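You operate a simulated robot arm through the tools that you are given. There is no shell and no other tool. Be economical: measure what you need, move in short steps, check, and stop when the job is done.

You run a simulated robot arm. Do the job below in one go: nothing can be reset, and whatever is moved stays where it is left.

JOB
Fill the red-band vial to about its line and push the grey stopper in.
Fine: stand it in the filler's well, swing the spout over, fill, swing it clear, then stopper it.

Only the result counts: the job must be done as asked and must still hold three seconds after the hand-in. Knocking over, shifting, dropping, spilling or breaking anything else fails it. Lids that push on must go on centred and level and be pressed home; caps that screw on are set level and turned clockwise until they are tight.

ROBOT AND FRAMES
A 6-joint arm with a two-finger parallel gripper, fixed in place. Base frame: the origin is at the foot of the arm, x ahead of it, y to its left, z up; the work surface is at about z = 0.865. Readings come in m, degrees, newtons and seconds.
With the tool pointing down near the work surface it reaches from about 0.24 to 0.64 m from the base axis. Its first joint turns from -66.0 to 66.0 degrees. Payload 2.7 kg.
Tool frame: the origin (TCP) lies between the finger pads and is the grasp point; the fingertips stand 0.023 m ahead of it; z points along the fingers, y is the line along which they close. The gripper opens to 0.094 m. The fingers are 0.038 m wide and 0.01 m thick; the gripper's body (0.054 by 0.096 m) begins 0.039 m behind the TCP.
Orientation is that of the tool frame in the base frame, as a unit quaternion [x, y, z, w]. With the fingers straight down and closing along the base's y, the tool's x points along the base's -x, its y along +y and its z along -z.

CONTROLS
- The arm moves only by the tool play_rows. Its argument "motion" is a list of rows, each an object (a shift or turn left out is 0, a gripper value left out holds the last) with "offset": the shift along the tool's x, y, z in m, a list of three; "rotation": the turn, a rotation vector about the tool's x, y, z in degrees, a list of three; "grip": the gripper command, from -1 (shut) to 1 (fully open), values between in proportion. In form: [{"offset": [tx, ty, tz], "rotation": [ax, ay, az], "grip": grip}, ...]. A call has 1 to 10 rows; each row is the pose to reach, as a shift and turn from the pose commanded when the call began, along the tool's axes at that moment. Rows are played at 5 a second. More than 0.05 m and 8.6 degrees between two rows, or a gripper value outside its range, and nothing of the call is played. Where a pose cannot be reached the arm comes as near as it can. A force on the tool above 70 N (or 10 N above the force at the start of the call, whichever is more), or a blocked arm, ends the call early, and 0.2 s more pass. The fingers move at their own pace (about 0.045 m/s each) and stop on an object; they squeeze with about 28 N. The grip force told is the motor's: it shows also when the fingers shut on nothing. Time passes only in rows, and 0.2 s behind the last, so rows that repeat a pose let the fingers close. It gives the time, the measured TCP pose, the force on the tool (base axes), the opening and the grip force at its end, in the units of the frame above (readings bear some noise).
- Cameras (640 x 400 px; columns grow to the right, rows downward): "scene" is fixed at [0.0817, -0.4371, 1.4092]; the picture's right is [0.71, -0.70, 0.00], its down [-0.35, -0.36, -0.86] and it looks along [0.61, 0.61, -0.50] (base axes); focal length 334 px, centre (320, 200). "wrist" rides on the gripper at [-0.039, 0, -0.044] in the tool frame; the picture's right is [0.00, -1.00, 0.00], its down [0.97, 0.00, -0.24] and it looks along [0.24, 0.00, 0.97] (tool axes); focal length 218 px, centre (320, 200).
- snapshot(camera): a new picture of that camera. No time passes.
- measure_at(camera, pixels): for up to 12 pixels [column, row] of the newest picture of that camera ("zoom" is the newest enlarged one), the place [x, y, z] in the base frame of the surface seen there, good to about 0.002 m. No time passes.
- zoom(camera, box): a new picture of the part [left, top, right, bottom] of that camera's present view, enlarged. No time passes.
- close_job(): hands the job in; it is judged then, once.

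Work in short steps. Measure before you move; look again where a grasp or a placing could have gone wrong, and mend it. You have 80 turns and 46 pictures in all, those below and enlarged ones among them. Open the gripper and draw the arm clear of the work before you hand the job in, unless the task says otherwise; then end with one line.

The tools are called after "Emit:" as name(argument=value, ...) on one line, values as JSON. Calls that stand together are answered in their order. play_rows: Moves the arm, as the interface text tells. Its arguments: {"type":"object","properties":{"motion":{"type":"array"}},"required":["motion"]} The other tools are called the same way: snapshot (camera) takes a picture; measure_at (camera, pixels) gives the place of the surface under pixels of a picture; zoom (camera, box) takes an enlarged picture of a part of a camera's view; close_job () hands the job in.

At the start:

```text
time_s: 0.0
tool_pos: [0.4223, -0.0371, 1.2053]
ee_rot: [0.0, 1.0, 0.0, 0.001]
ft_force: [-0.2, 1.3, -0.5]
finger_gap: 0.094
finger_force: 0.1
```

scene: 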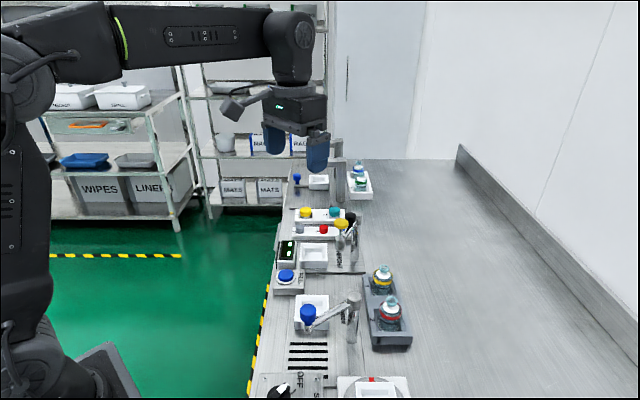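
wrist: 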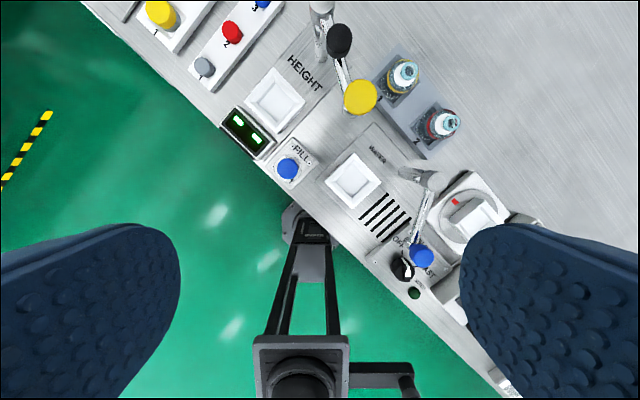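

The scene shows a bench with several stations: height gauge, FILL button, filler with spout, and two vials in a rack at about (382,280) and (390,312). I'll enlarge the views first.

Emit:
zoom(camera="scene", box=[250, 240, 430, 400])

Emit:
zoom(camera="scene", box=[260, 150, 400, 250])

Emit:
zoom(camera="wrist", box=[220, 50, 520, 300])

```text
2.50 times, centred on (340, 320) of scene
```

zoom: 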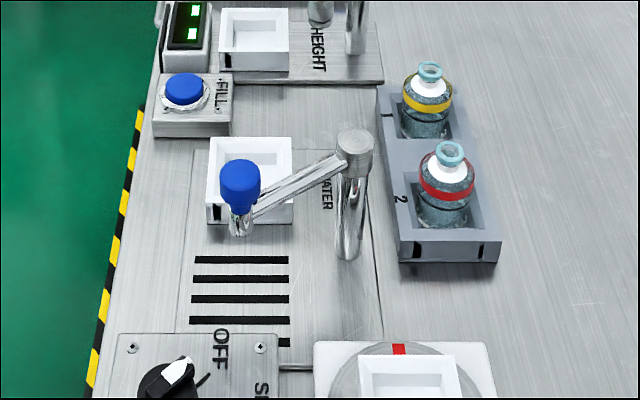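

```text
4.00 times, centred on (330, 200) of scene
```

zoom: 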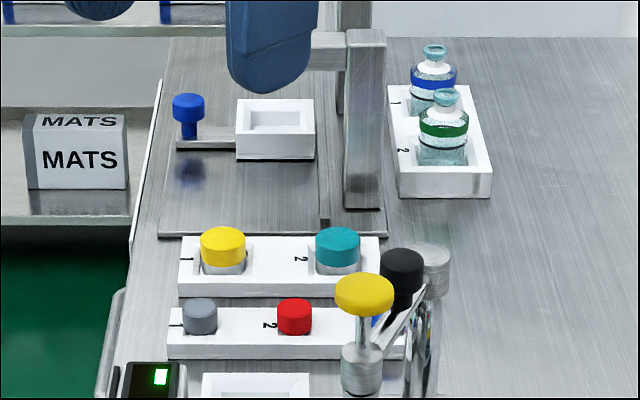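

```text
1.60 times, centred on (370, 175) of wrist
```

zoom: 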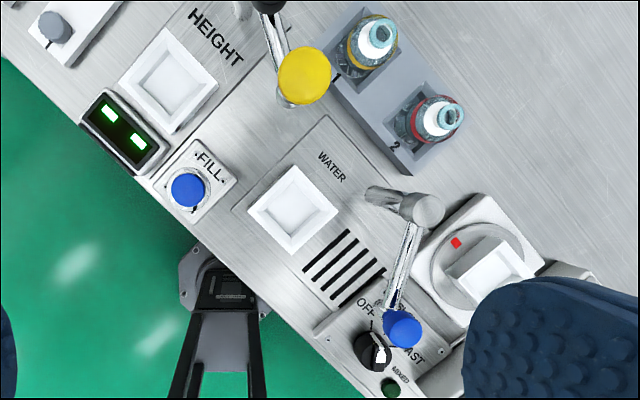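

Vial 2 of the grey rack wears the red band, the well is by "WATER" with a blue-knobbed spout swung aside, and the grey stopper sits at (202,68) in the wrist view. I'll measure these.

Emit:
measure_at(camera="zoom", pixels=[[449, 116], [435, 122], [378, 32], [293, 208], [270, 195], [404, 330], [427, 210], [400, 270], [188, 190], [56, 28], [304, 76], [240, 215]])

Emit:
snapshot(camera="scene")

Emit:
measure_at(camera="scene", pixels=[[390, 300], [390, 304], [390, 318], [382, 272], [308, 307], [309, 331], [353, 296], [350, 330], [312, 298], [286, 273], [300, 226], [300, 231]])

Emit:
zoom(camera="scene", box=[355, 255, 427, 355])

```text
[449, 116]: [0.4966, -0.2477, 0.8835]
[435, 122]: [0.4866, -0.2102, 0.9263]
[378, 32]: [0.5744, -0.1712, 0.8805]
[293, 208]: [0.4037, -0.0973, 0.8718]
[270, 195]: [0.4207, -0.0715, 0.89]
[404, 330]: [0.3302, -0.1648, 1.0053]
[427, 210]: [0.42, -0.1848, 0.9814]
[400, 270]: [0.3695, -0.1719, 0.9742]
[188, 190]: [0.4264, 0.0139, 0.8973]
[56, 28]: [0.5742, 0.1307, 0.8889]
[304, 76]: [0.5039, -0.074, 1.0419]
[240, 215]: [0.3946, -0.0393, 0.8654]
```

```text
40 pictures are left
```

scene: 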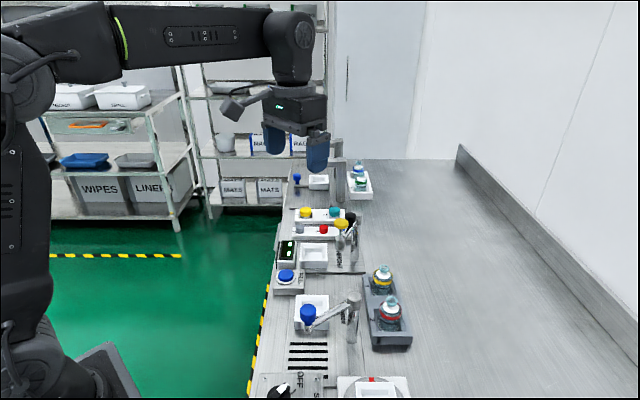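

```text
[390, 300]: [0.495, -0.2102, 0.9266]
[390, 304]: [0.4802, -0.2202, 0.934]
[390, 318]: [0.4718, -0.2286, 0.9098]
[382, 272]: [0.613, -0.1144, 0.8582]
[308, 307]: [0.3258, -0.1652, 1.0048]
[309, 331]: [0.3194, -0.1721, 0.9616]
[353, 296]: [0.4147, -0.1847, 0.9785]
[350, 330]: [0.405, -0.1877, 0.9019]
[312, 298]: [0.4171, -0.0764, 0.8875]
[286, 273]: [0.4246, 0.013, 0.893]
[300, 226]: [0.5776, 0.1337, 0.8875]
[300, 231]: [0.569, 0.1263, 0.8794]
```

```text
4.00 times, centred on (391, 305) of scene
```

zoom: 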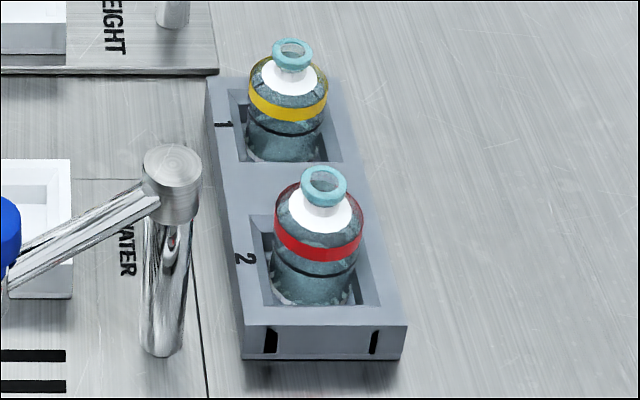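

I'll measure the vial's rim, band and body, and the holder's edges from this enlargement.

Emit:
measure_at(camera="zoom", pixels=[[323, 204], [303, 188], [346, 188], [318, 254], [278, 238], [360, 238], [313, 270], [315, 225], [250, 220], [350, 225], [245, 320], [400, 320]])

Emit:
zoom(camera="wrist", box=[370, 40, 470, 160])

Emit:
zoom(camera="wrist", box=[320, 140, 480, 300])

```text
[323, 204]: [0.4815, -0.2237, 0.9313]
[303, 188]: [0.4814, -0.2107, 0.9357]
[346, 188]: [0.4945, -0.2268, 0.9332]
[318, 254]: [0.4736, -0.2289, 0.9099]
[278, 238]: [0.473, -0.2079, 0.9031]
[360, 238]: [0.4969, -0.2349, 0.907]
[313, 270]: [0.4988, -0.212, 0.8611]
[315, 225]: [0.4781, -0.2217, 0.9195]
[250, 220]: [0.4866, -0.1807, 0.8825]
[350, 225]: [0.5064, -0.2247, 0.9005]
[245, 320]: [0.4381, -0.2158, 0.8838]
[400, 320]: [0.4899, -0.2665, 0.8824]
```

```text
3.33 times, centred on (420, 100) of wrist
```

zoom: 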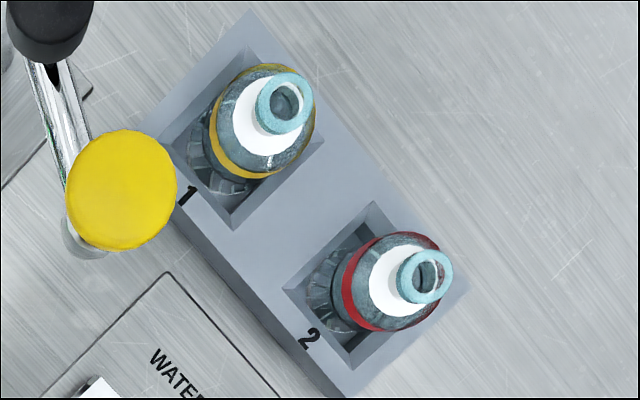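

```text
2.50 times, centred on (400, 220) of wrist
```

zoom: 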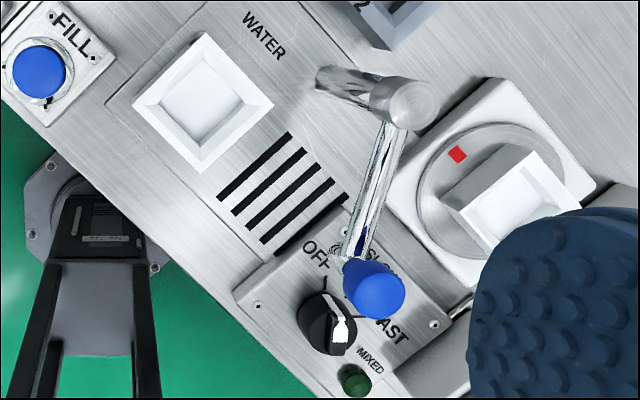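

Let me look closely at the display/FILL button and stopper tray.

Emit:
zoom(camera="wrist", box=[210, 60, 330, 190])

Emit:
zoom(camera="scene", box=[270, 200, 370, 300])

```text
3.08 times, centred on (270, 125) of wrist
```

zoom: 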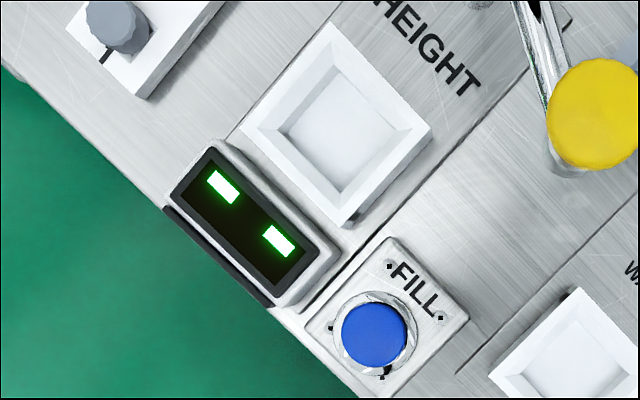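

```text
4.00 times, centred on (320, 250) of scene
```

zoom: 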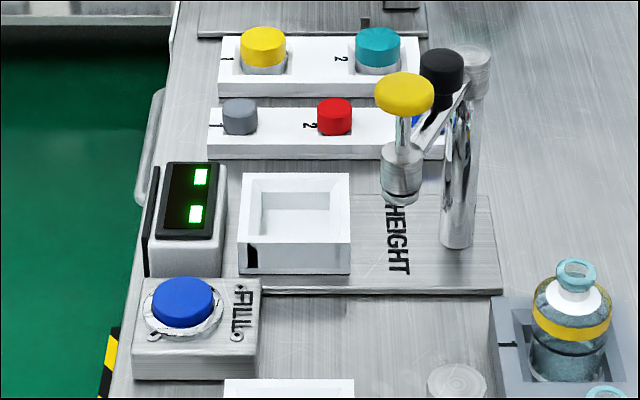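

Measure the grey stopper, button, and tray geometry from this enlargement.

Emit:
measure_at(camera="zoom", pixels=[[240, 104], [224, 105], [256, 105], [240, 120], [240, 131], [270, 118], [240, 148], [182, 290], [182, 316], [250, 345], [403, 90], [334, 103]])

Emit:
zoom(camera="wrist", box=[180, 30, 260, 110])

Emit:
measure_at(camera="zoom", pixels=[[200, 270], [220, 250], [250, 290], [320, 200]])

```text
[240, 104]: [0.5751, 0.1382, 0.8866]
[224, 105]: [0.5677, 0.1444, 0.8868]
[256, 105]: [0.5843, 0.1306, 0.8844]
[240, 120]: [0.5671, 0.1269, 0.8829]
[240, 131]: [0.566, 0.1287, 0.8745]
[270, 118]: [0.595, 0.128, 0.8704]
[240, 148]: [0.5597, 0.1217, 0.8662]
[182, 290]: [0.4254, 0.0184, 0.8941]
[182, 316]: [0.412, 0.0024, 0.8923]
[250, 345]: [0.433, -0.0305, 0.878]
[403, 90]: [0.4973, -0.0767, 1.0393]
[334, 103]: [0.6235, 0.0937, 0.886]
```

```text
5.00 times, centred on (220, 70) of wrist
```

zoom: 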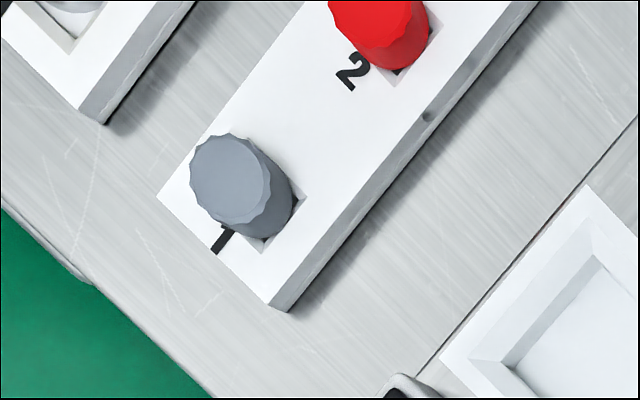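

```text
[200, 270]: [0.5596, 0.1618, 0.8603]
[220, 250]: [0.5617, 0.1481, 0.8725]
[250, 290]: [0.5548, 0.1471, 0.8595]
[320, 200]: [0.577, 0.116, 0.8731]
```

The grip axis along base y suits both vial and well. I'll move above the red-band vial (≈0.487, -0.217), at z 1.06, and look.

Emit:
play_rows(motion=[{"offset": [-0.011, -0.036, 0.01], "grip": 0.3}, {"offset": [-0.022, -0.072, 0.03]}, {"offset": [-0.036, -0.108, 0.05]}, {"offset": [-0.048, -0.145, 0.08]}, {"offset": [-0.06, -0.172, 0.11]}, {"offset": [-0.065, -0.18, 0.145]}, {"offset": [-0.065, -0.18, 0.145]}])

Emit:
snapshot(camera="wrist")

Emit:
zoom(camera="scene", box=[280, 200, 440, 360])

```text
time_s: 1.6
tool_pos: [0.4884, -0.2185, 1.0584]
ee_rot: [0.0, 1.0, 0.0, 0.0]
ft_force: [0.3, -0.1, 1.0]
finger_gap: 0.0609
finger_force: 0.0
```

```text
33 pictures are left
```

wrist: 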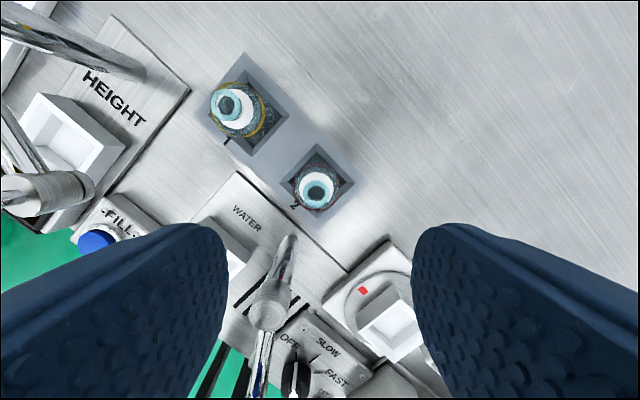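

```text
2.50 times, centred on (360, 280) of scene
```

zoom: 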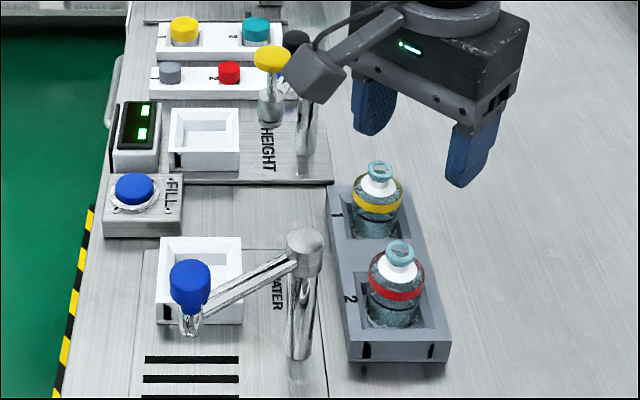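

Measure the rim ring around (316,190) and the vial pocket from here.

Emit:
zoom(camera="wrist", box=[270, 140, 370, 230])

Emit:
measure_at(camera="wrist", pixels=[[316, 182], [316, 199], [307, 190], [326, 190], [316, 204], [302, 194], [334, 185], [318, 190]])

```text
4.44 times, centred on (320, 185) of wrist
```

zoom: 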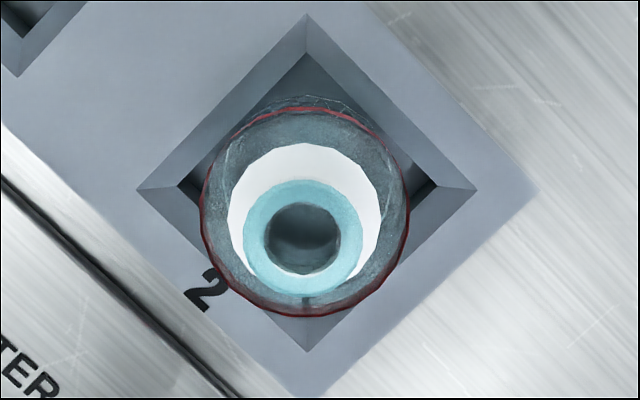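

```text
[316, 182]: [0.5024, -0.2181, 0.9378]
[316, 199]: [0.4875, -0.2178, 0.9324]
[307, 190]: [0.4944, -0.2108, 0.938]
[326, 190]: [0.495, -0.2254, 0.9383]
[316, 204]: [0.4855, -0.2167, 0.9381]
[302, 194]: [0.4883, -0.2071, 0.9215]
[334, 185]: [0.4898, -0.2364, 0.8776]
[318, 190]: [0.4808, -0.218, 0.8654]
```

Rim centre is about (0.4915, -0.2175), top z 0.938; rack top 0.8825. I descend so that the fingertips stop above the rack (TCP ≈0.912) with the fingers half open.

Emit:
play_rows(motion=[{"offset": [-0.003, 0.0, 0.04], "grip": 0.3}, {"offset": [-0.003, 0.0, 0.08]}, {"offset": [-0.003, 0.0, 0.115]}, {"offset": [-0.003, 0.0, 0.147]}, {"offset": [-0.003, 0.0, 0.147]}])

Emit:
zoom(camera="scene", box=[330, 240, 450, 360])

```text
time_s: 2.8
tool_pos: [0.4908, -0.2175, 0.9115]
ee_rot: [0.0, 1.0, -0.001, -0.001]
ft_force: [-0.1, 0.4, -0.4]
finger_gap: 0.0612
finger_force: 0.1
```

```text
3.33 times, centred on (390, 300) of scene
```

zoom: 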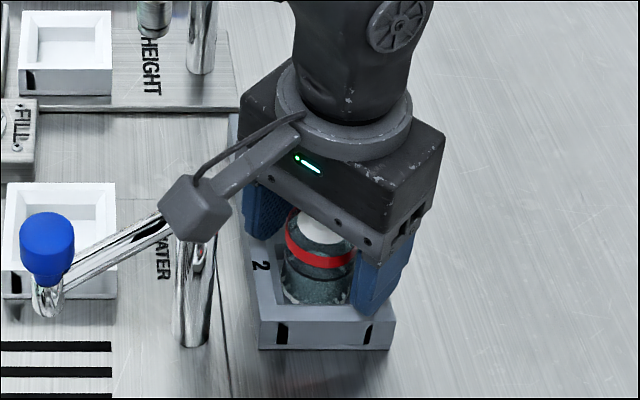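

A block sticks out of the gripper at (190,210), close to the spout post; I check where it is before lifting.

Emit:
measure_at(camera="zoom", pixels=[[185, 222], [170, 200], [208, 225], [195, 190], [250, 165], [190, 262], [165, 225], [210, 240]])

```text
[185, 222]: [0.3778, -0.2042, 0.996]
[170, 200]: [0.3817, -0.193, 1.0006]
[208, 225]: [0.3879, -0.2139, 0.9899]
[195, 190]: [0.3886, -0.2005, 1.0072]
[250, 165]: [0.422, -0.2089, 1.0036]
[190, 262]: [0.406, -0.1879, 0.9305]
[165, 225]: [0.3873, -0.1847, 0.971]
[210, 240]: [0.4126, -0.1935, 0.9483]
```

The block lies ~0.1 m out on the tool's +x side and 0.08+ m above the TCP, clear of the post. Now I close on the vial.

Emit:
play_rows(motion=[{"grip": -1}, {"grip": -1}, {"grip": -1}, {"grip": -1}])

Emit:
play_rows(motion=[{"offset": [0, 0, -0.015]}, {"offset": [0, 0, -0.05]}, {"offset": [0, 0, -0.1]}, {"offset": [0, 0, -0.15]}, {"offset": [0, 0, -0.15]}])

Emit:
snapshot(camera="wrist")

Emit:
zoom(camera="scene", box=[330, 200, 450, 320])

```text
time_s: 3.8
tool_pos: [0.4908, -0.2166, 0.9131]
ee_rot: [0.0, 1.0, 0.0, 0.0]
ft_force: [-0.1, 0.8, 0.0]
finger_gap: 0.0384
finger_force: 27.8
```

```text
time_s: 5.0
tool_pos: [0.4894, -0.2208, 1.0617]
ee_rot: [-0.001, 1.0, 0.0, 0.0]
ft_force: [0.9, -0.2, 0.1]
finger_gap: 0.0385
finger_force: 28.3
```

```text
29 pictures are left
```

wrist: 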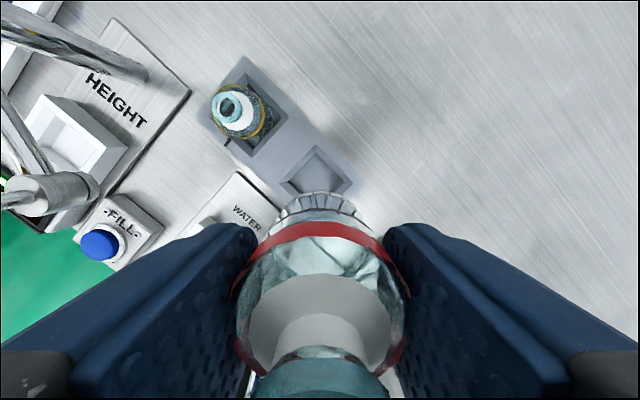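

```text
3.33 times, centred on (390, 260) of scene
```

zoom: 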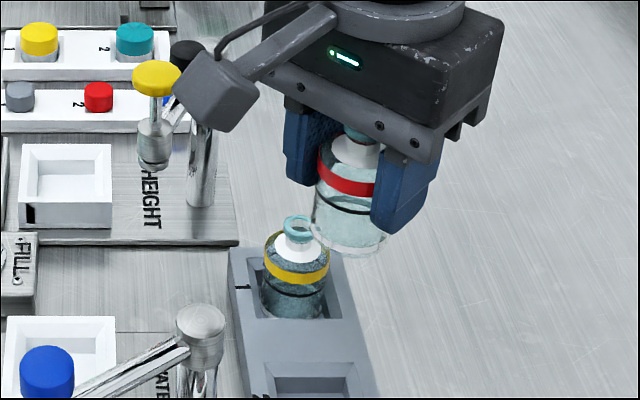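

Vial 2 is held upright with about 0.038 m grip. I measure the well's rim before placing.

Emit:
zoom(camera="scene", box=[275, 280, 375, 350])

```text
5.71 times, centred on (325, 315) of scene
```

zoom: 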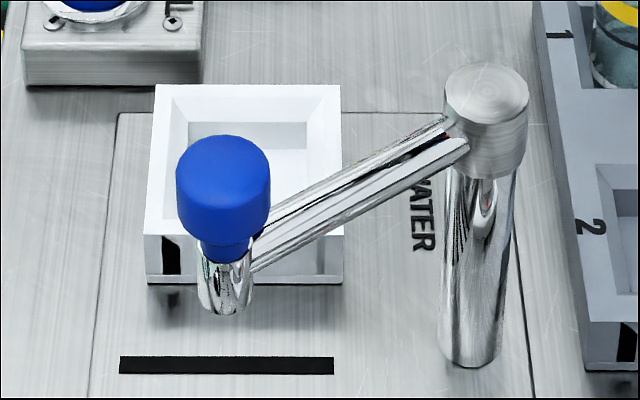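

Emit:
measure_at(camera="zoom", pixels=[[160, 90], [334, 90], [149, 230], [338, 230], [220, 128], [300, 128], [295, 160], [223, 150], [223, 298], [223, 225], [485, 90], [475, 350]])

```text
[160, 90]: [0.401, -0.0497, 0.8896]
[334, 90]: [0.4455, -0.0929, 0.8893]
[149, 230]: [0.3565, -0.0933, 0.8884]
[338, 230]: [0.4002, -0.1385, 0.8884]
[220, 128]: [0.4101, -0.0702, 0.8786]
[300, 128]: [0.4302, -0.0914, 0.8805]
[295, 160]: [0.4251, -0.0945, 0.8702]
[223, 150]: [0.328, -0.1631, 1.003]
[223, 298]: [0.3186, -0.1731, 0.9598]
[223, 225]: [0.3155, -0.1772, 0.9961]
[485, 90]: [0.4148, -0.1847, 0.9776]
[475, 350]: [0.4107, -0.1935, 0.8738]
```

Well centre ≈(0.401, -0.094), floor z 0.870, rim 0.889. I carry the vial above it at the present height.

Emit:
play_rows(motion=[{"offset": [0.018, 0.025, 0]}, {"offset": [0.042, 0.058, 0]}, {"offset": [0.066, 0.091, 0]}, {"offset": [0.084, 0.116, 0]}, {"offset": [0.09, 0.1244, 0.02]}, {"offset": [0.09, 0.1244, 0.05]}, {"offset": [0.09, 0.1244, 0.08]}, {"offset": [0.09, 0.1244, 0.1]}, {"offset": [0.09, 0.1244, 0.1]}])

Emit:
zoom(camera="scene", box=[260, 240, 380, 340])

Emit:
snapshot(camera="wrist")

```text
time_s: 7.0
tool_pos: [0.3981, -0.094, 0.963]
ee_rot: [0.0, 1.0, 0.0, 0.0]
ft_force: [0.0, -0.6, -0.5]
finger_gap: 0.0386
finger_force: 28.4
```

```text
4.00 times, centred on (320, 290) of scene
```

zoom: 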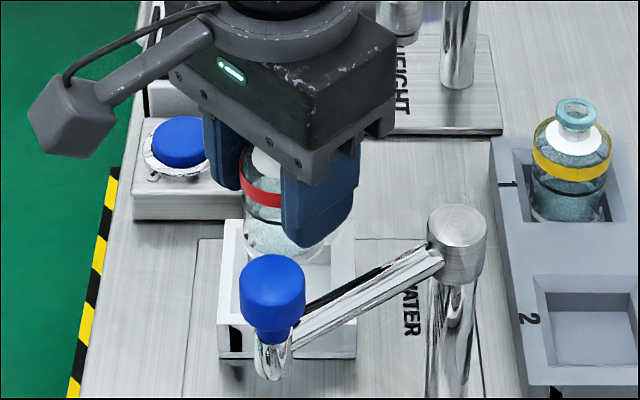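

```text
25 pictures are left
```

wrist: 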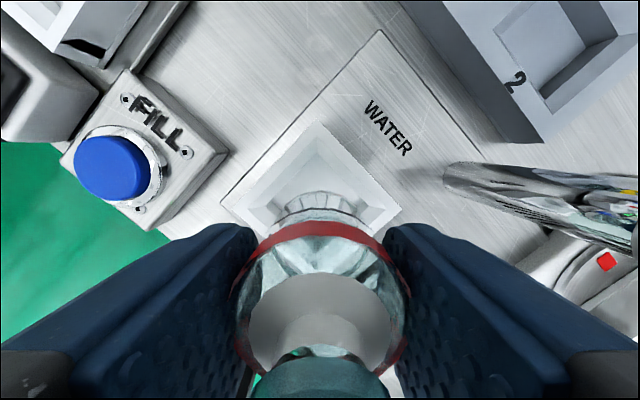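

Check the well corners in the wrist view against the TCP before lowering.

Emit:
measure_at(camera="wrist", pixels=[[317, 126], [228, 198], [396, 208], [317, 150], [275, 213], [355, 190], [316, 170]])

Emit:
zoom(camera="wrist", box=[210, 110, 410, 230])

```text
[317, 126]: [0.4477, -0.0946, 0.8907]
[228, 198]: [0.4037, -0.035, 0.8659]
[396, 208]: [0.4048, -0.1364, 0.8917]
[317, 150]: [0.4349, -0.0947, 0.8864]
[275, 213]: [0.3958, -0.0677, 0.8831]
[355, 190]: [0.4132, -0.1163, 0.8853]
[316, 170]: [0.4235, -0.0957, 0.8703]
```

```text
3.20 times, centred on (310, 170) of wrist
```

zoom: 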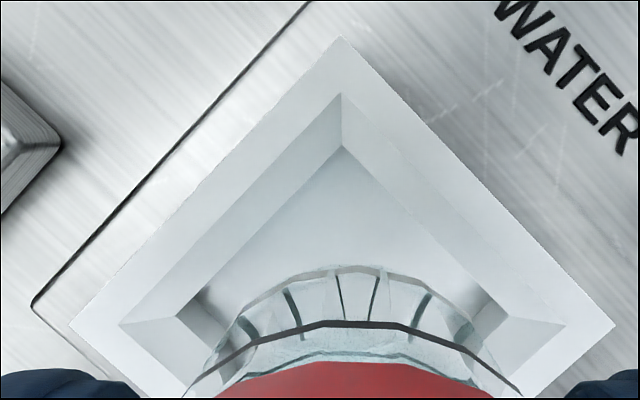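

The vial sits about 2 mm to the right of the well's centre line (floor corners mid-column 316.6 versus vial 321). I shift +y 2 mm and lower gently.

Emit:
play_rows(motion=[{"offset": [0, 0.002, 0.01]}, {"offset": [0, 0.002, 0.025]}, {"offset": [0, 0.002, 0.036]}, {"offset": [0, 0.002, 0.04]}, {"offset": [0, 0.002, 0.04]}])

Emit:
zoom(camera="wrist", box=[210, 110, 410, 230])

```text
time_s: 8.2
tool_pos: [0.399, -0.0904, 0.9228]
ee_rot: [0.0, 1.0, 0.0, 0.002]
ft_force: [3.3, -4.2, 1.1]
finger_gap: 0.0382
finger_force: 27.7
```

```text
3.20 times, centred on (310, 170) of wrist
```

zoom: 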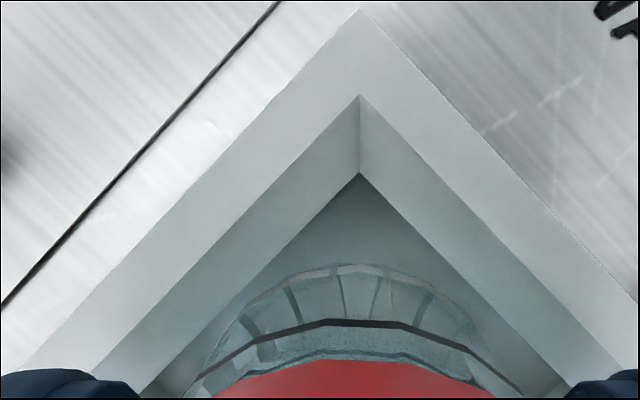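

A sideways force (3.3, -4.2 N) shows light contact with the wall on the -x/+y side; I ease by +1.5 mm x and -1.5 mm y and check.

Emit:
play_rows(motion=[{"offset": [-0.0015, -0.0012, 0]}, {"offset": [-0.0015, -0.0012, 0]}])

Emit:
play_rows(motion=[{"offset": [0, 0, 0.002]}, {"offset": [0, 0, 0.004]}, {"offset": [0, 0, 0.004]}])

```text
time_s: 8.8
tool_pos: [0.4007, -0.0905, 0.922]
ee_rot: [0.0, 1.0, 0.0, -0.001]
ft_force: [0.0, -0.4, -0.1]
finger_gap: 0.0382
finger_force: 28.3
```

```text
time_s: 9.6
tool_pos: [0.4032, -0.0915, 0.9188]
ee_rot: [0.001, 1.0, 0.0, 0.0]
ft_force: [-1.2, 0.5, 2.5]
finger_gap: 0.0384
finger_force: 28.3
```

Light contact from below (≈2.5 N). One more millimetre to confirm the floor.

Emit:
play_rows(motion=[{"offset": [0, 0, 0.001]}, {"offset": [0, 0, 0.001]}])

Emit:
zoom(camera="scene", box=[260, 250, 380, 340])

```text
time_s: 10.2
tool_pos: [0.4019, -0.0916, 0.9185]
ee_rot: [0.0, 1.0, 0.0, 0.002]
ft_force: [-1.2, 2.3, 15.8]
finger_gap: 0.0384
finger_force: 27.5
```

```text
4.44 times, centred on (320, 295) of scene
```

zoom: 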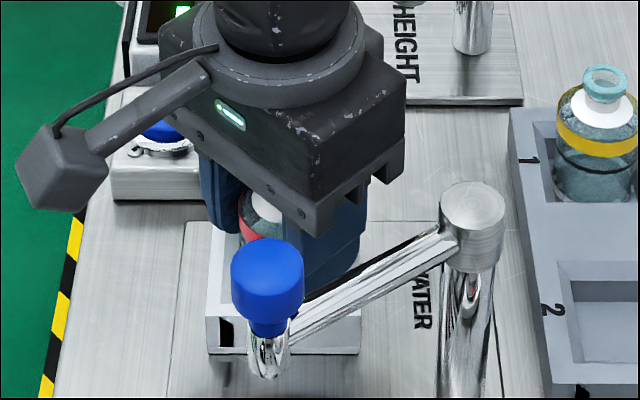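

Firm seating on the floor (15.8 N). I release to a partial opening and rise straight up.

Emit:
play_rows(motion=[{"offset": [0, 0, -0.001], "grip": -0.6}, {"offset": [0, 0, -0.001], "grip": 0.2}, {"offset": [0, 0, -0.001], "grip": 0.2}, {"offset": [0, 0, -0.03]}, {"offset": [0, 0, -0.07]}, {"offset": [0, 0, -0.11]}, {"offset": [0, 0, -0.15]}, {"offset": [0, 0, -0.15]}])

Emit:
snapshot(camera="wrist")

```text
time_s: 12.0
tool_pos: [0.4021, -0.0909, 1.0693]
ee_rot: [0.001, 1.0, 0.0, 0.0]
ft_force: [0.1, 0.1, -0.4]
finger_gap: 0.0564
finger_force: 0.0
```

```text
21 pictures are left
```

wrist: 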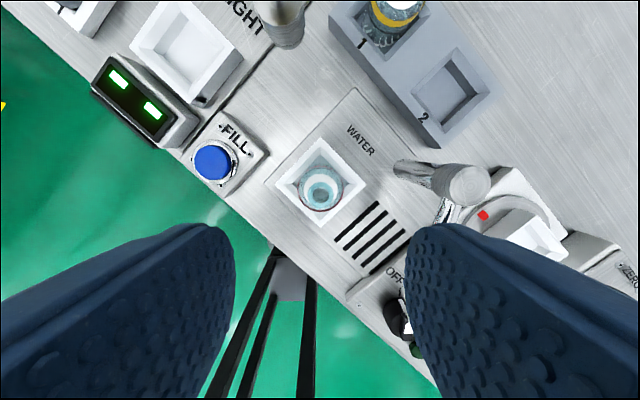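

The vial stands in the well at (322,188). I measure its rim centre for later, plus the pivot head.

Emit:
zoom(camera="wrist", box=[270, 140, 370, 230])

Emit:
measure_at(camera="wrist", pixels=[[312, 190], [330, 190], [321, 181], [321, 199], [466, 186], [213, 160]])

```text
4.44 times, centred on (320, 185) of wrist
```

zoom: 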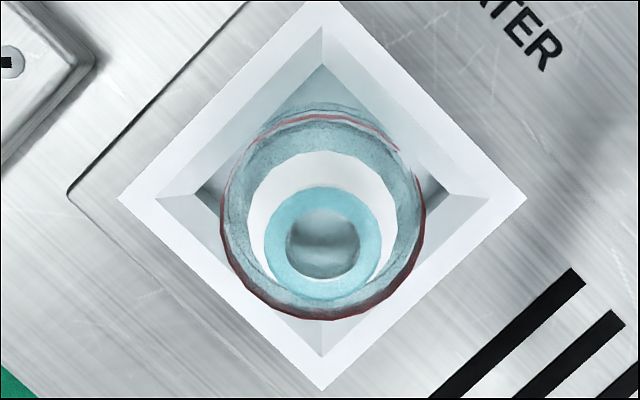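

```text
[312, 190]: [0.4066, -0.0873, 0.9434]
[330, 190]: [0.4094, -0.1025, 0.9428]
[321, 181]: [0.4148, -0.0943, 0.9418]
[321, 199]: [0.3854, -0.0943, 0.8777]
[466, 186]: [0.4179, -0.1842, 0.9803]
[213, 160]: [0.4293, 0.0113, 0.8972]
```

Vial rim centre is ≈2 mm +x of my TCP line (TCP x 0.402). Next I go over the spout's blue knob ≈(0.327,-0.166), fingers straddling it along y.

Emit:
play_rows(motion=[{"offset": [0.03, -0.03, 0]}, {"offset": [0.06, -0.058, 0]}, {"offset": [0.075, -0.074, 0]}, {"offset": [0.075, -0.074, 0]}])

Emit:
snapshot(camera="wrist")

Emit:
measure_at(camera="wrist", pixels=[[320, 200], [310, 230], [330, 230], [320, 260], [320, 290], [350, 130]])

```text
time_s: 13.0
tool_pos: [0.3278, -0.1656, 1.068]
ee_rot: [-0.001, 1.0, 0.0, 0.0]
ft_force: [0.2, 0.7, 0.2]
finger_gap: 0.0567
finger_force: 0.0
```

```text
19 pictures are left
```

wrist: 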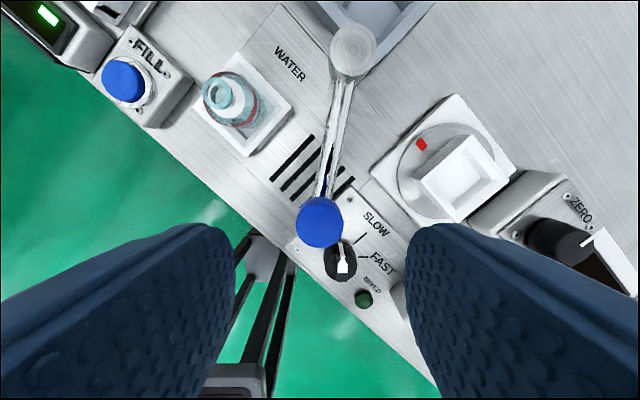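

```text
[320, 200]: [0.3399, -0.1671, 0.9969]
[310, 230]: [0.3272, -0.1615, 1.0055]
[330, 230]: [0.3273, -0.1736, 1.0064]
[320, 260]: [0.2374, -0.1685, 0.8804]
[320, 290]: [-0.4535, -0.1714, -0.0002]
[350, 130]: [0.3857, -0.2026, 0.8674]
```

Knob top centre (320,225) is right under the TCP; pivot lies (+0.088,-0.0185) from it. I lower to straddle the knob and close to a loose 0.030 m gap.

Emit:
play_rows(motion=[{"offset": [0, 0, 0.03]}, {"offset": [0, 0, 0.06]}, {"offset": [0, 0, 0.06], "grip": -0.36}, {"offset": [0, 0, 0.06]}, {"offset": [0, 0, 0.06]}])

Emit:
zoom(camera="scene", box=[250, 230, 390, 350])

```text
time_s: 14.2
tool_pos: [0.3275, -0.1667, 1.0089]
ee_rot: [0.0, 1.0, 0.001, 0.0]
ft_force: [0.6, 0.4, -0.4]
finger_gap: 0.03
finger_force: 0.2
```

```text
3.33 times, centred on (320, 290) of scene
```

zoom: 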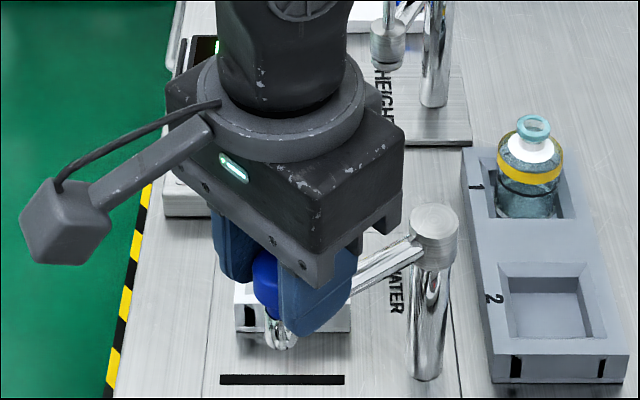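

The fingers straddle the blue knob. I swing the first 32° clockwise along the arc, the tool turning with it.

Emit:
play_rows(motion=[{"offset": [-0.0034, 0.0121, 0], "rotation": [0, 0, 8]}, {"offset": [-0.0085, 0.0237, 0], "rotation": [0, 0, 16]}, {"offset": [-0.0152, 0.0344, 0], "rotation": [0, 0, 24]}, {"offset": [-0.0232, 0.044, 0], "rotation": [0, 0, 32]}, {"offset": [-0.0232, 0.044, 0], "rotation": [0, 0, 32]}])

```text
time_s: 15.4
tool_pos: [0.351, -0.1214, 1.0079]
ee_rot: [0.277, 0.961, 0.0, 0.0]
ft_force: [1.0, 0.1, 0.7]
finger_gap: 0.0303
finger_force: 0.0
```

No resistance; the same local arc continues. I do a further 40° to bring the nozzle over the vial.

Emit:
play_rows(motion=[{"offset": [-0.0034, 0.0121, 0], "rotation": [0, 0, 8]}, {"offset": [-0.0085, 0.0237, 0], "rotation": [0, 0, 16]}, {"offset": [-0.0152, 0.0344, 0], "rotation": [0, 0, 24]}, {"offset": [-0.0232, 0.044, 0], "rotation": [0, 0, 32]}, {"offset": [-0.0326, 0.0525, 0], "rotation": [0, 0, 40]}, {"offset": [-0.0326, 0.0525, 0], "rotation": [0, 0, 40]}])

Emit:
zoom(camera="scene", box=[250, 230, 390, 350])

```text
time_s: 16.8
tool_pos: [0.406, -0.0951, 1.0078]
ee_rot: [0.588, 0.809, 0.001, -0.001]
ft_force: [-1.0, -0.1, 0.5]
finger_gap: 0.0302
finger_force: 0.5
```

```text
3.33 times, centred on (320, 290) of scene
```

zoom: 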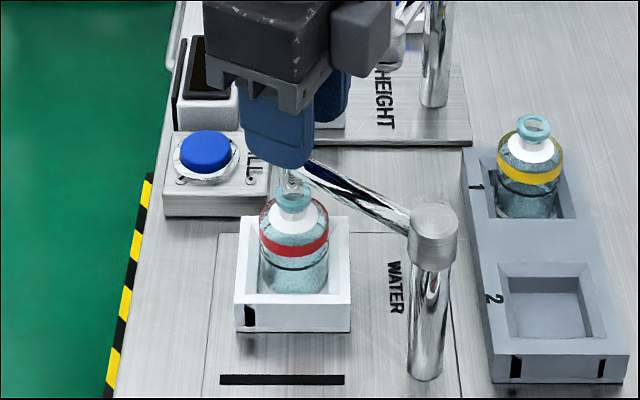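

The nozzle appears right over the vial mouth. I check the gripper's side block at (365,40) and nozzle alignment by measuring.

Emit:
measure_at(camera="zoom", pixels=[[360, 40], [355, 60], [385, 40], [395, 40], [292, 178], [294, 205], [282, 200], [306, 198]])

Emit:
zoom(camera="scene", box=[275, 265, 345, 325])

```text
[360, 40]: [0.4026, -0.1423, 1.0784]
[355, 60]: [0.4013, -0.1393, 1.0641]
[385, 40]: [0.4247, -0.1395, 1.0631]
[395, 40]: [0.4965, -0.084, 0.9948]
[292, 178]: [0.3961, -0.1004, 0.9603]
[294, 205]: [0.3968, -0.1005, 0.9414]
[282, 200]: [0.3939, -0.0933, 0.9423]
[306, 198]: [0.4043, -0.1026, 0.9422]
```

```text
6.67 times, centred on (310, 295) of scene
```

zoom: 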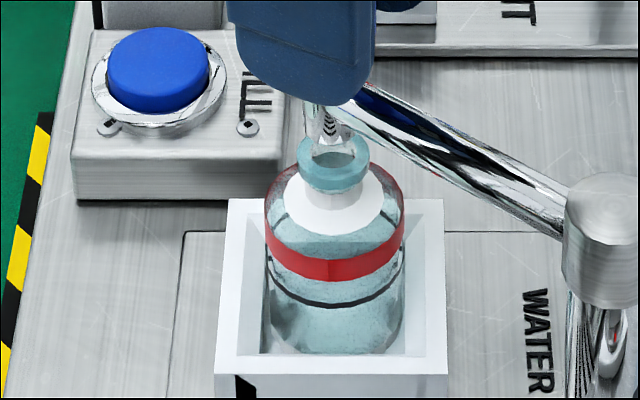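

The nozzle is about 2 mm short (col 322 versus rim centre 332 in the enlargement). I nudge 1.7° further.

Emit:
play_rows(motion=[{"offset": [-0.0006, 0.0026, 0], "rotation": [0, 0, 1.7]}, {"offset": [-0.0006, 0.0026, 0], "rotation": [0, 0, 1.7]}])

Emit:
zoom(camera="scene", box=[275, 265, 345, 325])

```text
time_s: 17.4
tool_pos: [0.4076, -0.0943, 1.008]
ee_rot: [0.6, 0.8, -0.001, 0.0]
ft_force: [-8.4, 0.3, 0.7]
finger_gap: 0.0334
finger_force: 3.6
```

```text
6.67 times, centred on (310, 295) of scene
```

zoom: 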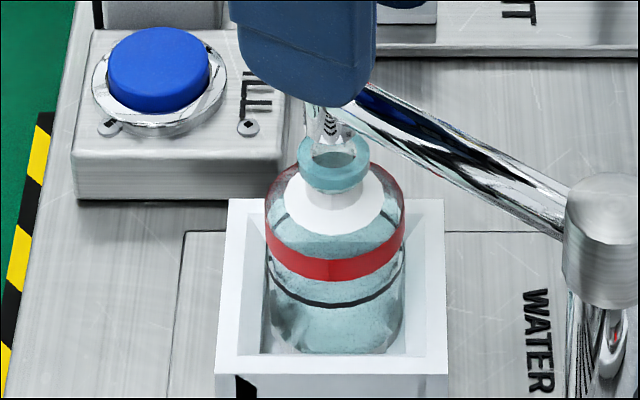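

The spout met its stop (−8 N, nozzle unmoved), so it is at the fill position. I ease back, open, and rise to get a clear look.

Emit:
play_rows(motion=[{"offset": [0.0003, -0.0013, 0], "rotation": [0, 0, -0.9]}, {"offset": [0.0003, -0.0013, 0], "grip": 0.2}, {"offset": [0.0003, -0.0013, 0]}, {"offset": [0.0003, -0.0013, -0.04]}, {"offset": [0.0003, -0.0013, -0.08]}, {"offset": [0.0003, -0.0013, -0.08]}])

Emit:
zoom(camera="scene", box=[285, 255, 345, 315])

```text
time_s: 18.8
tool_pos: [0.4048, -0.0944, 1.0877]
ee_rot: [0.6, 0.8, 0.0, 0.0]
ft_force: [-0.5, -0.4, 0.3]
finger_gap: 0.0565
finger_force: 0.1
```

```text
6.67 times, centred on (315, 285) of scene
```

zoom: 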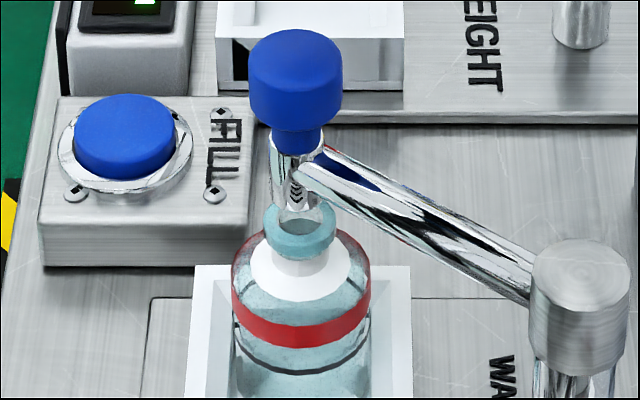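

Nozzle centre (295) is over the mouth (301), within ~2 mm. Next I close the fingers and move above the FILL button at (0.4255, 0.0135).

Emit:
play_rows(motion=[{"offset": [0.03, 0.015, 0], "grip": -1}, {"offset": [0.07, 0.035, 0]}, {"offset": [0.0974, 0.0499, 0]}, {"offset": [0.0974, 0.0499, 0.04]}, {"offset": [0.0974, 0.0499, 0.08]}, {"offset": [0.0974, 0.0499, 0.12]}, {"offset": [0.0974, 0.0499, 0.145]}, {"offset": [0.0974, 0.0499, 0.145]}])

Emit:
zoom(camera="scene", box=[250, 220, 360, 320])

```text
time_s: 20.6
tool_pos: [0.4267, 0.0106, 0.9421]
ee_rot: [0.6, 0.8, 0.001, 0.0]
ft_force: [0.7, -0.1, 0.5]
finger_gap: 0.0
finger_force: 27.5
```

```text
4.00 times, centred on (305, 270) of scene
```

zoom: 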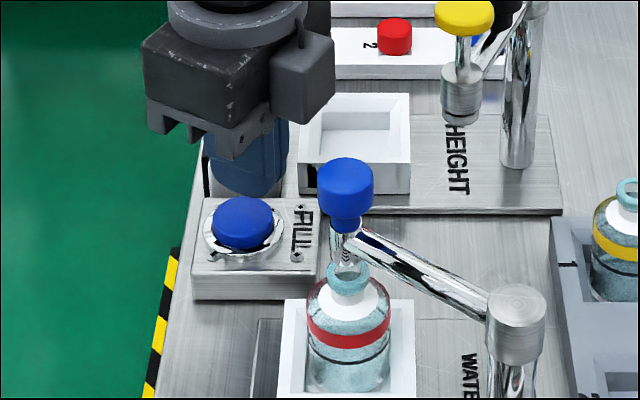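

The fingertips hover above the button centre. I make a short press (≈5 mm) and withdraw, then inspect the level.

Emit:
play_rows(motion=[{"offset": [0, 0, 0.019]}, {"offset": [0, 0, 0.027]}, {"offset": [0, 0, 0.012]}])

Emit:
zoom(camera="scene", box=[285, 260, 345, 320])

```text
time_s: 21.4
tool_pos: [0.427, 0.0132, 0.9304]
ee_rot: [0.599, 0.8, 0.0, 0.001]
ft_force: [-0.3, 0.6, 0.0]
finger_gap: 0.0
finger_force: 28.5
```

```text
6.67 times, centred on (315, 290) of scene
```

zoom: 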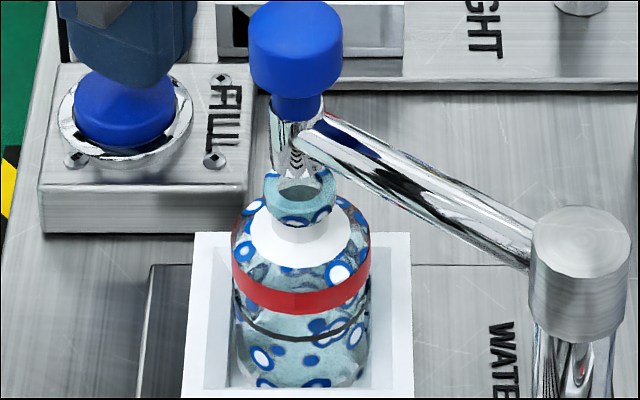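

The button was pressed and blue droplets now show in the vial; I wait a moment and look whether it still runs.

Emit:
play_rows(motion=[{"offset": [0, 0, 0]}])

Emit:
zoom(camera="scene", box=[295, 280, 335, 320])

```text
time_s: 21.8
tool_pos: [0.427, 0.0141, 0.9307]
ee_rot: [0.6, 0.8, 0.0, 0.001]
ft_force: [0.2, 0.7, 0.5]
finger_gap: 0.0
finger_force: 27.9
```

```text
10.00 times, centred on (315, 300) of scene
```

zoom: 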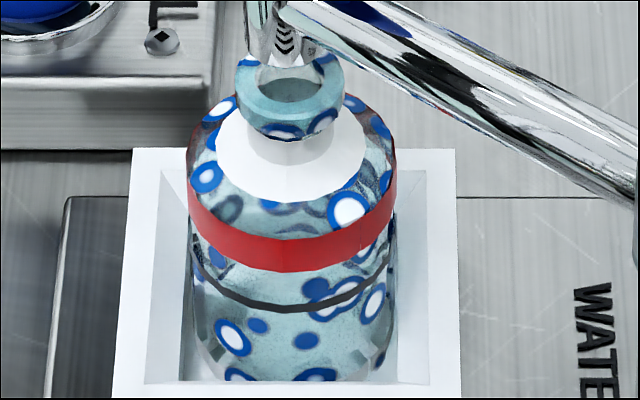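

I probe the depth through the glass at several heights to find any water.

Emit:
measure_at(camera="zoom", pixels=[[290, 375], [270, 355], [285, 340], [330, 340], [265, 325], [260, 305], [330, 320], [350, 345], [290, 285], [290, 90], [240, 240], [352, 208]])

```text
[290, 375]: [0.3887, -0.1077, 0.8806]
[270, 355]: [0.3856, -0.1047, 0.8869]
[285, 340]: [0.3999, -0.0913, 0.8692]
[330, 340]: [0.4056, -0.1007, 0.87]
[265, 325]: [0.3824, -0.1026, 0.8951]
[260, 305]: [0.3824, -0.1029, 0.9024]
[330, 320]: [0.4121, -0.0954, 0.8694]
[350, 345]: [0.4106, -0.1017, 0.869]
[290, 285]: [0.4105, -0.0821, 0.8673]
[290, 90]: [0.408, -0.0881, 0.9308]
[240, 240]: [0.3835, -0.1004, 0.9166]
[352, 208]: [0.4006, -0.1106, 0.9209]
```

Rays still reach the floor (z≈0.869), so almost nothing is in yet. I press again and hold, reading the force and looking while pressed.

Emit:
play_rows(motion=[{"offset": [0, 0, 0.01]}, {"offset": [0, 0, 0.015]}, {"offset": [0, 0, 0.016]}])

Emit:
zoom(camera="scene", box=[285, 265, 345, 325])

```text
time_s: 22.6
tool_pos: [0.4275, 0.0124, 0.915]
ee_rot: [0.6, 0.8, 0.001, 0.0]
ft_force: [-1.4, 0.5, 3.3]
finger_gap: 0.0
finger_force: 28.1
```

```text
6.67 times, centred on (315, 295) of scene
```

zoom: 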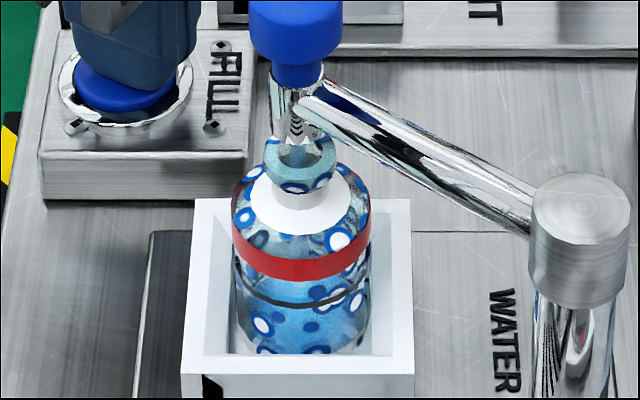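

A stream runs and blue water is in the vial. I measure the surface level (no time passes).

Emit:
measure_at(camera="zoom", pixels=[[290, 345], [290, 335], [295, 320], [285, 312], [310, 310], [330, 320], [290, 300], [280, 290], [300, 285], [265, 295], [340, 300], [300, 240]])

Emit:
zoom(camera="scene", box=[300, 285, 330, 320])

```text
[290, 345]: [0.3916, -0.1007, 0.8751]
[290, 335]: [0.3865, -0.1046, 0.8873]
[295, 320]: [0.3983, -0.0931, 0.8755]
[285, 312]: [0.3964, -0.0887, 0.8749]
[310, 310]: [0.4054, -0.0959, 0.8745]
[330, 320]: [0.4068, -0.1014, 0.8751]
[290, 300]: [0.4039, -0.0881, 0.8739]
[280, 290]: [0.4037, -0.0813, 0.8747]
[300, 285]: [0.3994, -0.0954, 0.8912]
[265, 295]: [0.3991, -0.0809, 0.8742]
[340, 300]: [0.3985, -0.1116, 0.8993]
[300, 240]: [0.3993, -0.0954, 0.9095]
```

```text
11.43 times, centred on (315, 302) of scene
```

zoom: 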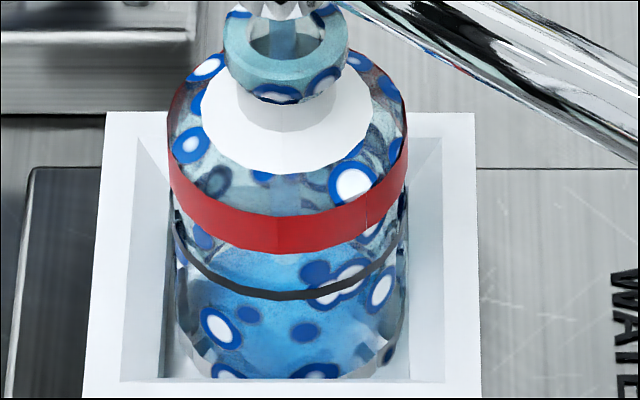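

Water surface stands at z≈0.8748. I measure the line's height.

Emit:
measure_at(camera="zoom", pixels=[[260, 292], [285, 295], [300, 295], [240, 287], [210, 272], [225, 281], [375, 265], [390, 250], [250, 290], [176, 222]])

```text
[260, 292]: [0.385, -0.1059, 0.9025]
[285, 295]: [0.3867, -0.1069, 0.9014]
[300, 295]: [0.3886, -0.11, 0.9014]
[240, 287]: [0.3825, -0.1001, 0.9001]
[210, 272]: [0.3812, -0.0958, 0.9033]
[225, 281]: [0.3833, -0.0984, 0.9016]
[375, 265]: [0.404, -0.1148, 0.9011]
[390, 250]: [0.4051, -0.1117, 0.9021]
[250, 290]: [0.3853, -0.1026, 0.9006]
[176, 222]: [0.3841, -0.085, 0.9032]
```

Line is at z≈0.9015, so 27 mm remain. I hold the button 1 s more and measure the rate.

Emit:
play_rows(motion=[{"offset": [0, 0, 0]}, {"offset": [0, 0, 0]}, {"offset": [0, 0, 0]}, {"offset": [0, 0, 0]}])

Emit:
zoom(camera="scene", box=[300, 285, 330, 320])

Emit:
measure_at(camera="zoom", pixels=[[280, 335], [260, 320], [260, 350], [330, 345], [300, 310], [210, 290], [280, 270], [250, 265], [350, 305], [310, 255]])

```text
time_s: 23.6
tool_pos: [0.4275, 0.0126, 0.9152]
ee_rot: [0.6, 0.8, -0.001, 0.001]
ft_force: [-1.6, 0.5, 3.8]
finger_gap: 0.0
finger_force: 28.0
```

```text
11.43 times, centred on (315, 302) of scene
```

zoom: 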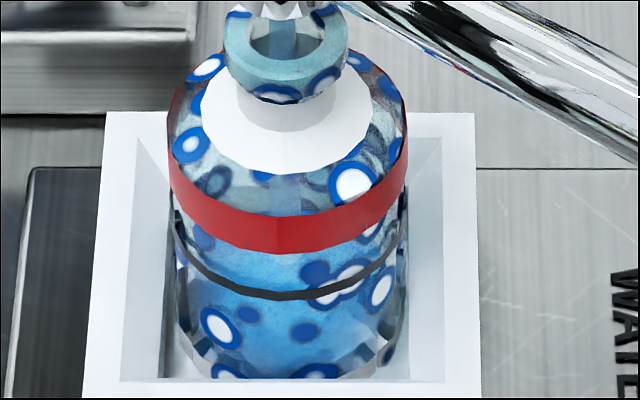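

```text
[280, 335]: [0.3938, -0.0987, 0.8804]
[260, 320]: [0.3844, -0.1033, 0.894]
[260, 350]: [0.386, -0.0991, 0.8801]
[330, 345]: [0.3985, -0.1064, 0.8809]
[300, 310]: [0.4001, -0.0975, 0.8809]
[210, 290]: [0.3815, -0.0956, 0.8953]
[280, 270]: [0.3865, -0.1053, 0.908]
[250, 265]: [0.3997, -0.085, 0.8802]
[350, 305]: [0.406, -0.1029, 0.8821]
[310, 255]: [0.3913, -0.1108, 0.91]
```

Level 0.8805, so about 5.8 mm/s. I hold another 2.2 s.

Emit:
play_rows(motion=[{"offset": [0, 0, 0]}, {"offset": [0, 0, 0]}, {"offset": [0, 0, 0]}, {"offset": [0, 0, 0]}, {"offset": [0, 0, 0]}, {"offset": [0, 0, 0]}, {"offset": [0, 0, 0]}, {"offset": [0, 0, 0]}, {"offset": [0, 0, 0]}, {"offset": [0, 0, 0]}])

Emit:
zoom(camera="scene", box=[300, 285, 330, 320])

Emit:
measure_at(camera="zoom", pixels=[[280, 335], [260, 280], [300, 280], [330, 310], [300, 310], [290, 260], [250, 265], [350, 305], [310, 265], [270, 260]])

```text
time_s: 25.8
tool_pos: [0.4272, 0.0143, 0.9147]
ee_rot: [0.599, 0.801, 0.0, 0.0]
ft_force: [0.8, -0.2, 4.0]
finger_gap: 0.0
finger_force: 27.9
```

```text
11.43 times, centred on (315, 302) of scene
```

zoom: 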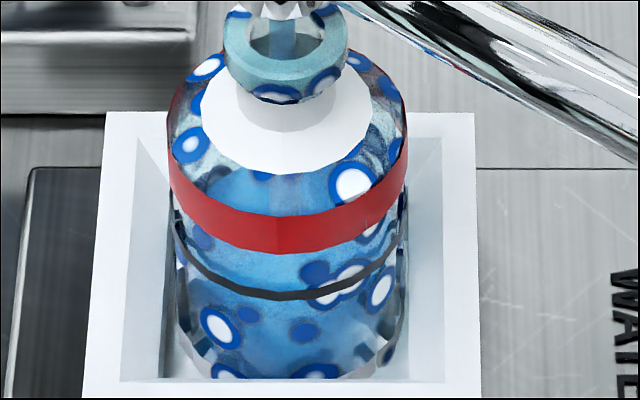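

```text
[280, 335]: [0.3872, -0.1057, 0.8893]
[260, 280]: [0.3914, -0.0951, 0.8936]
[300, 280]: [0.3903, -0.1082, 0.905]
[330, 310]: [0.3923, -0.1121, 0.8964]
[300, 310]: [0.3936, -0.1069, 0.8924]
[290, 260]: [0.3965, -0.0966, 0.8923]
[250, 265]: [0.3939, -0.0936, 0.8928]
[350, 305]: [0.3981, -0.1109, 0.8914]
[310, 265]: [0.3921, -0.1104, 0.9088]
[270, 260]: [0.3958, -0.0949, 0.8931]
```

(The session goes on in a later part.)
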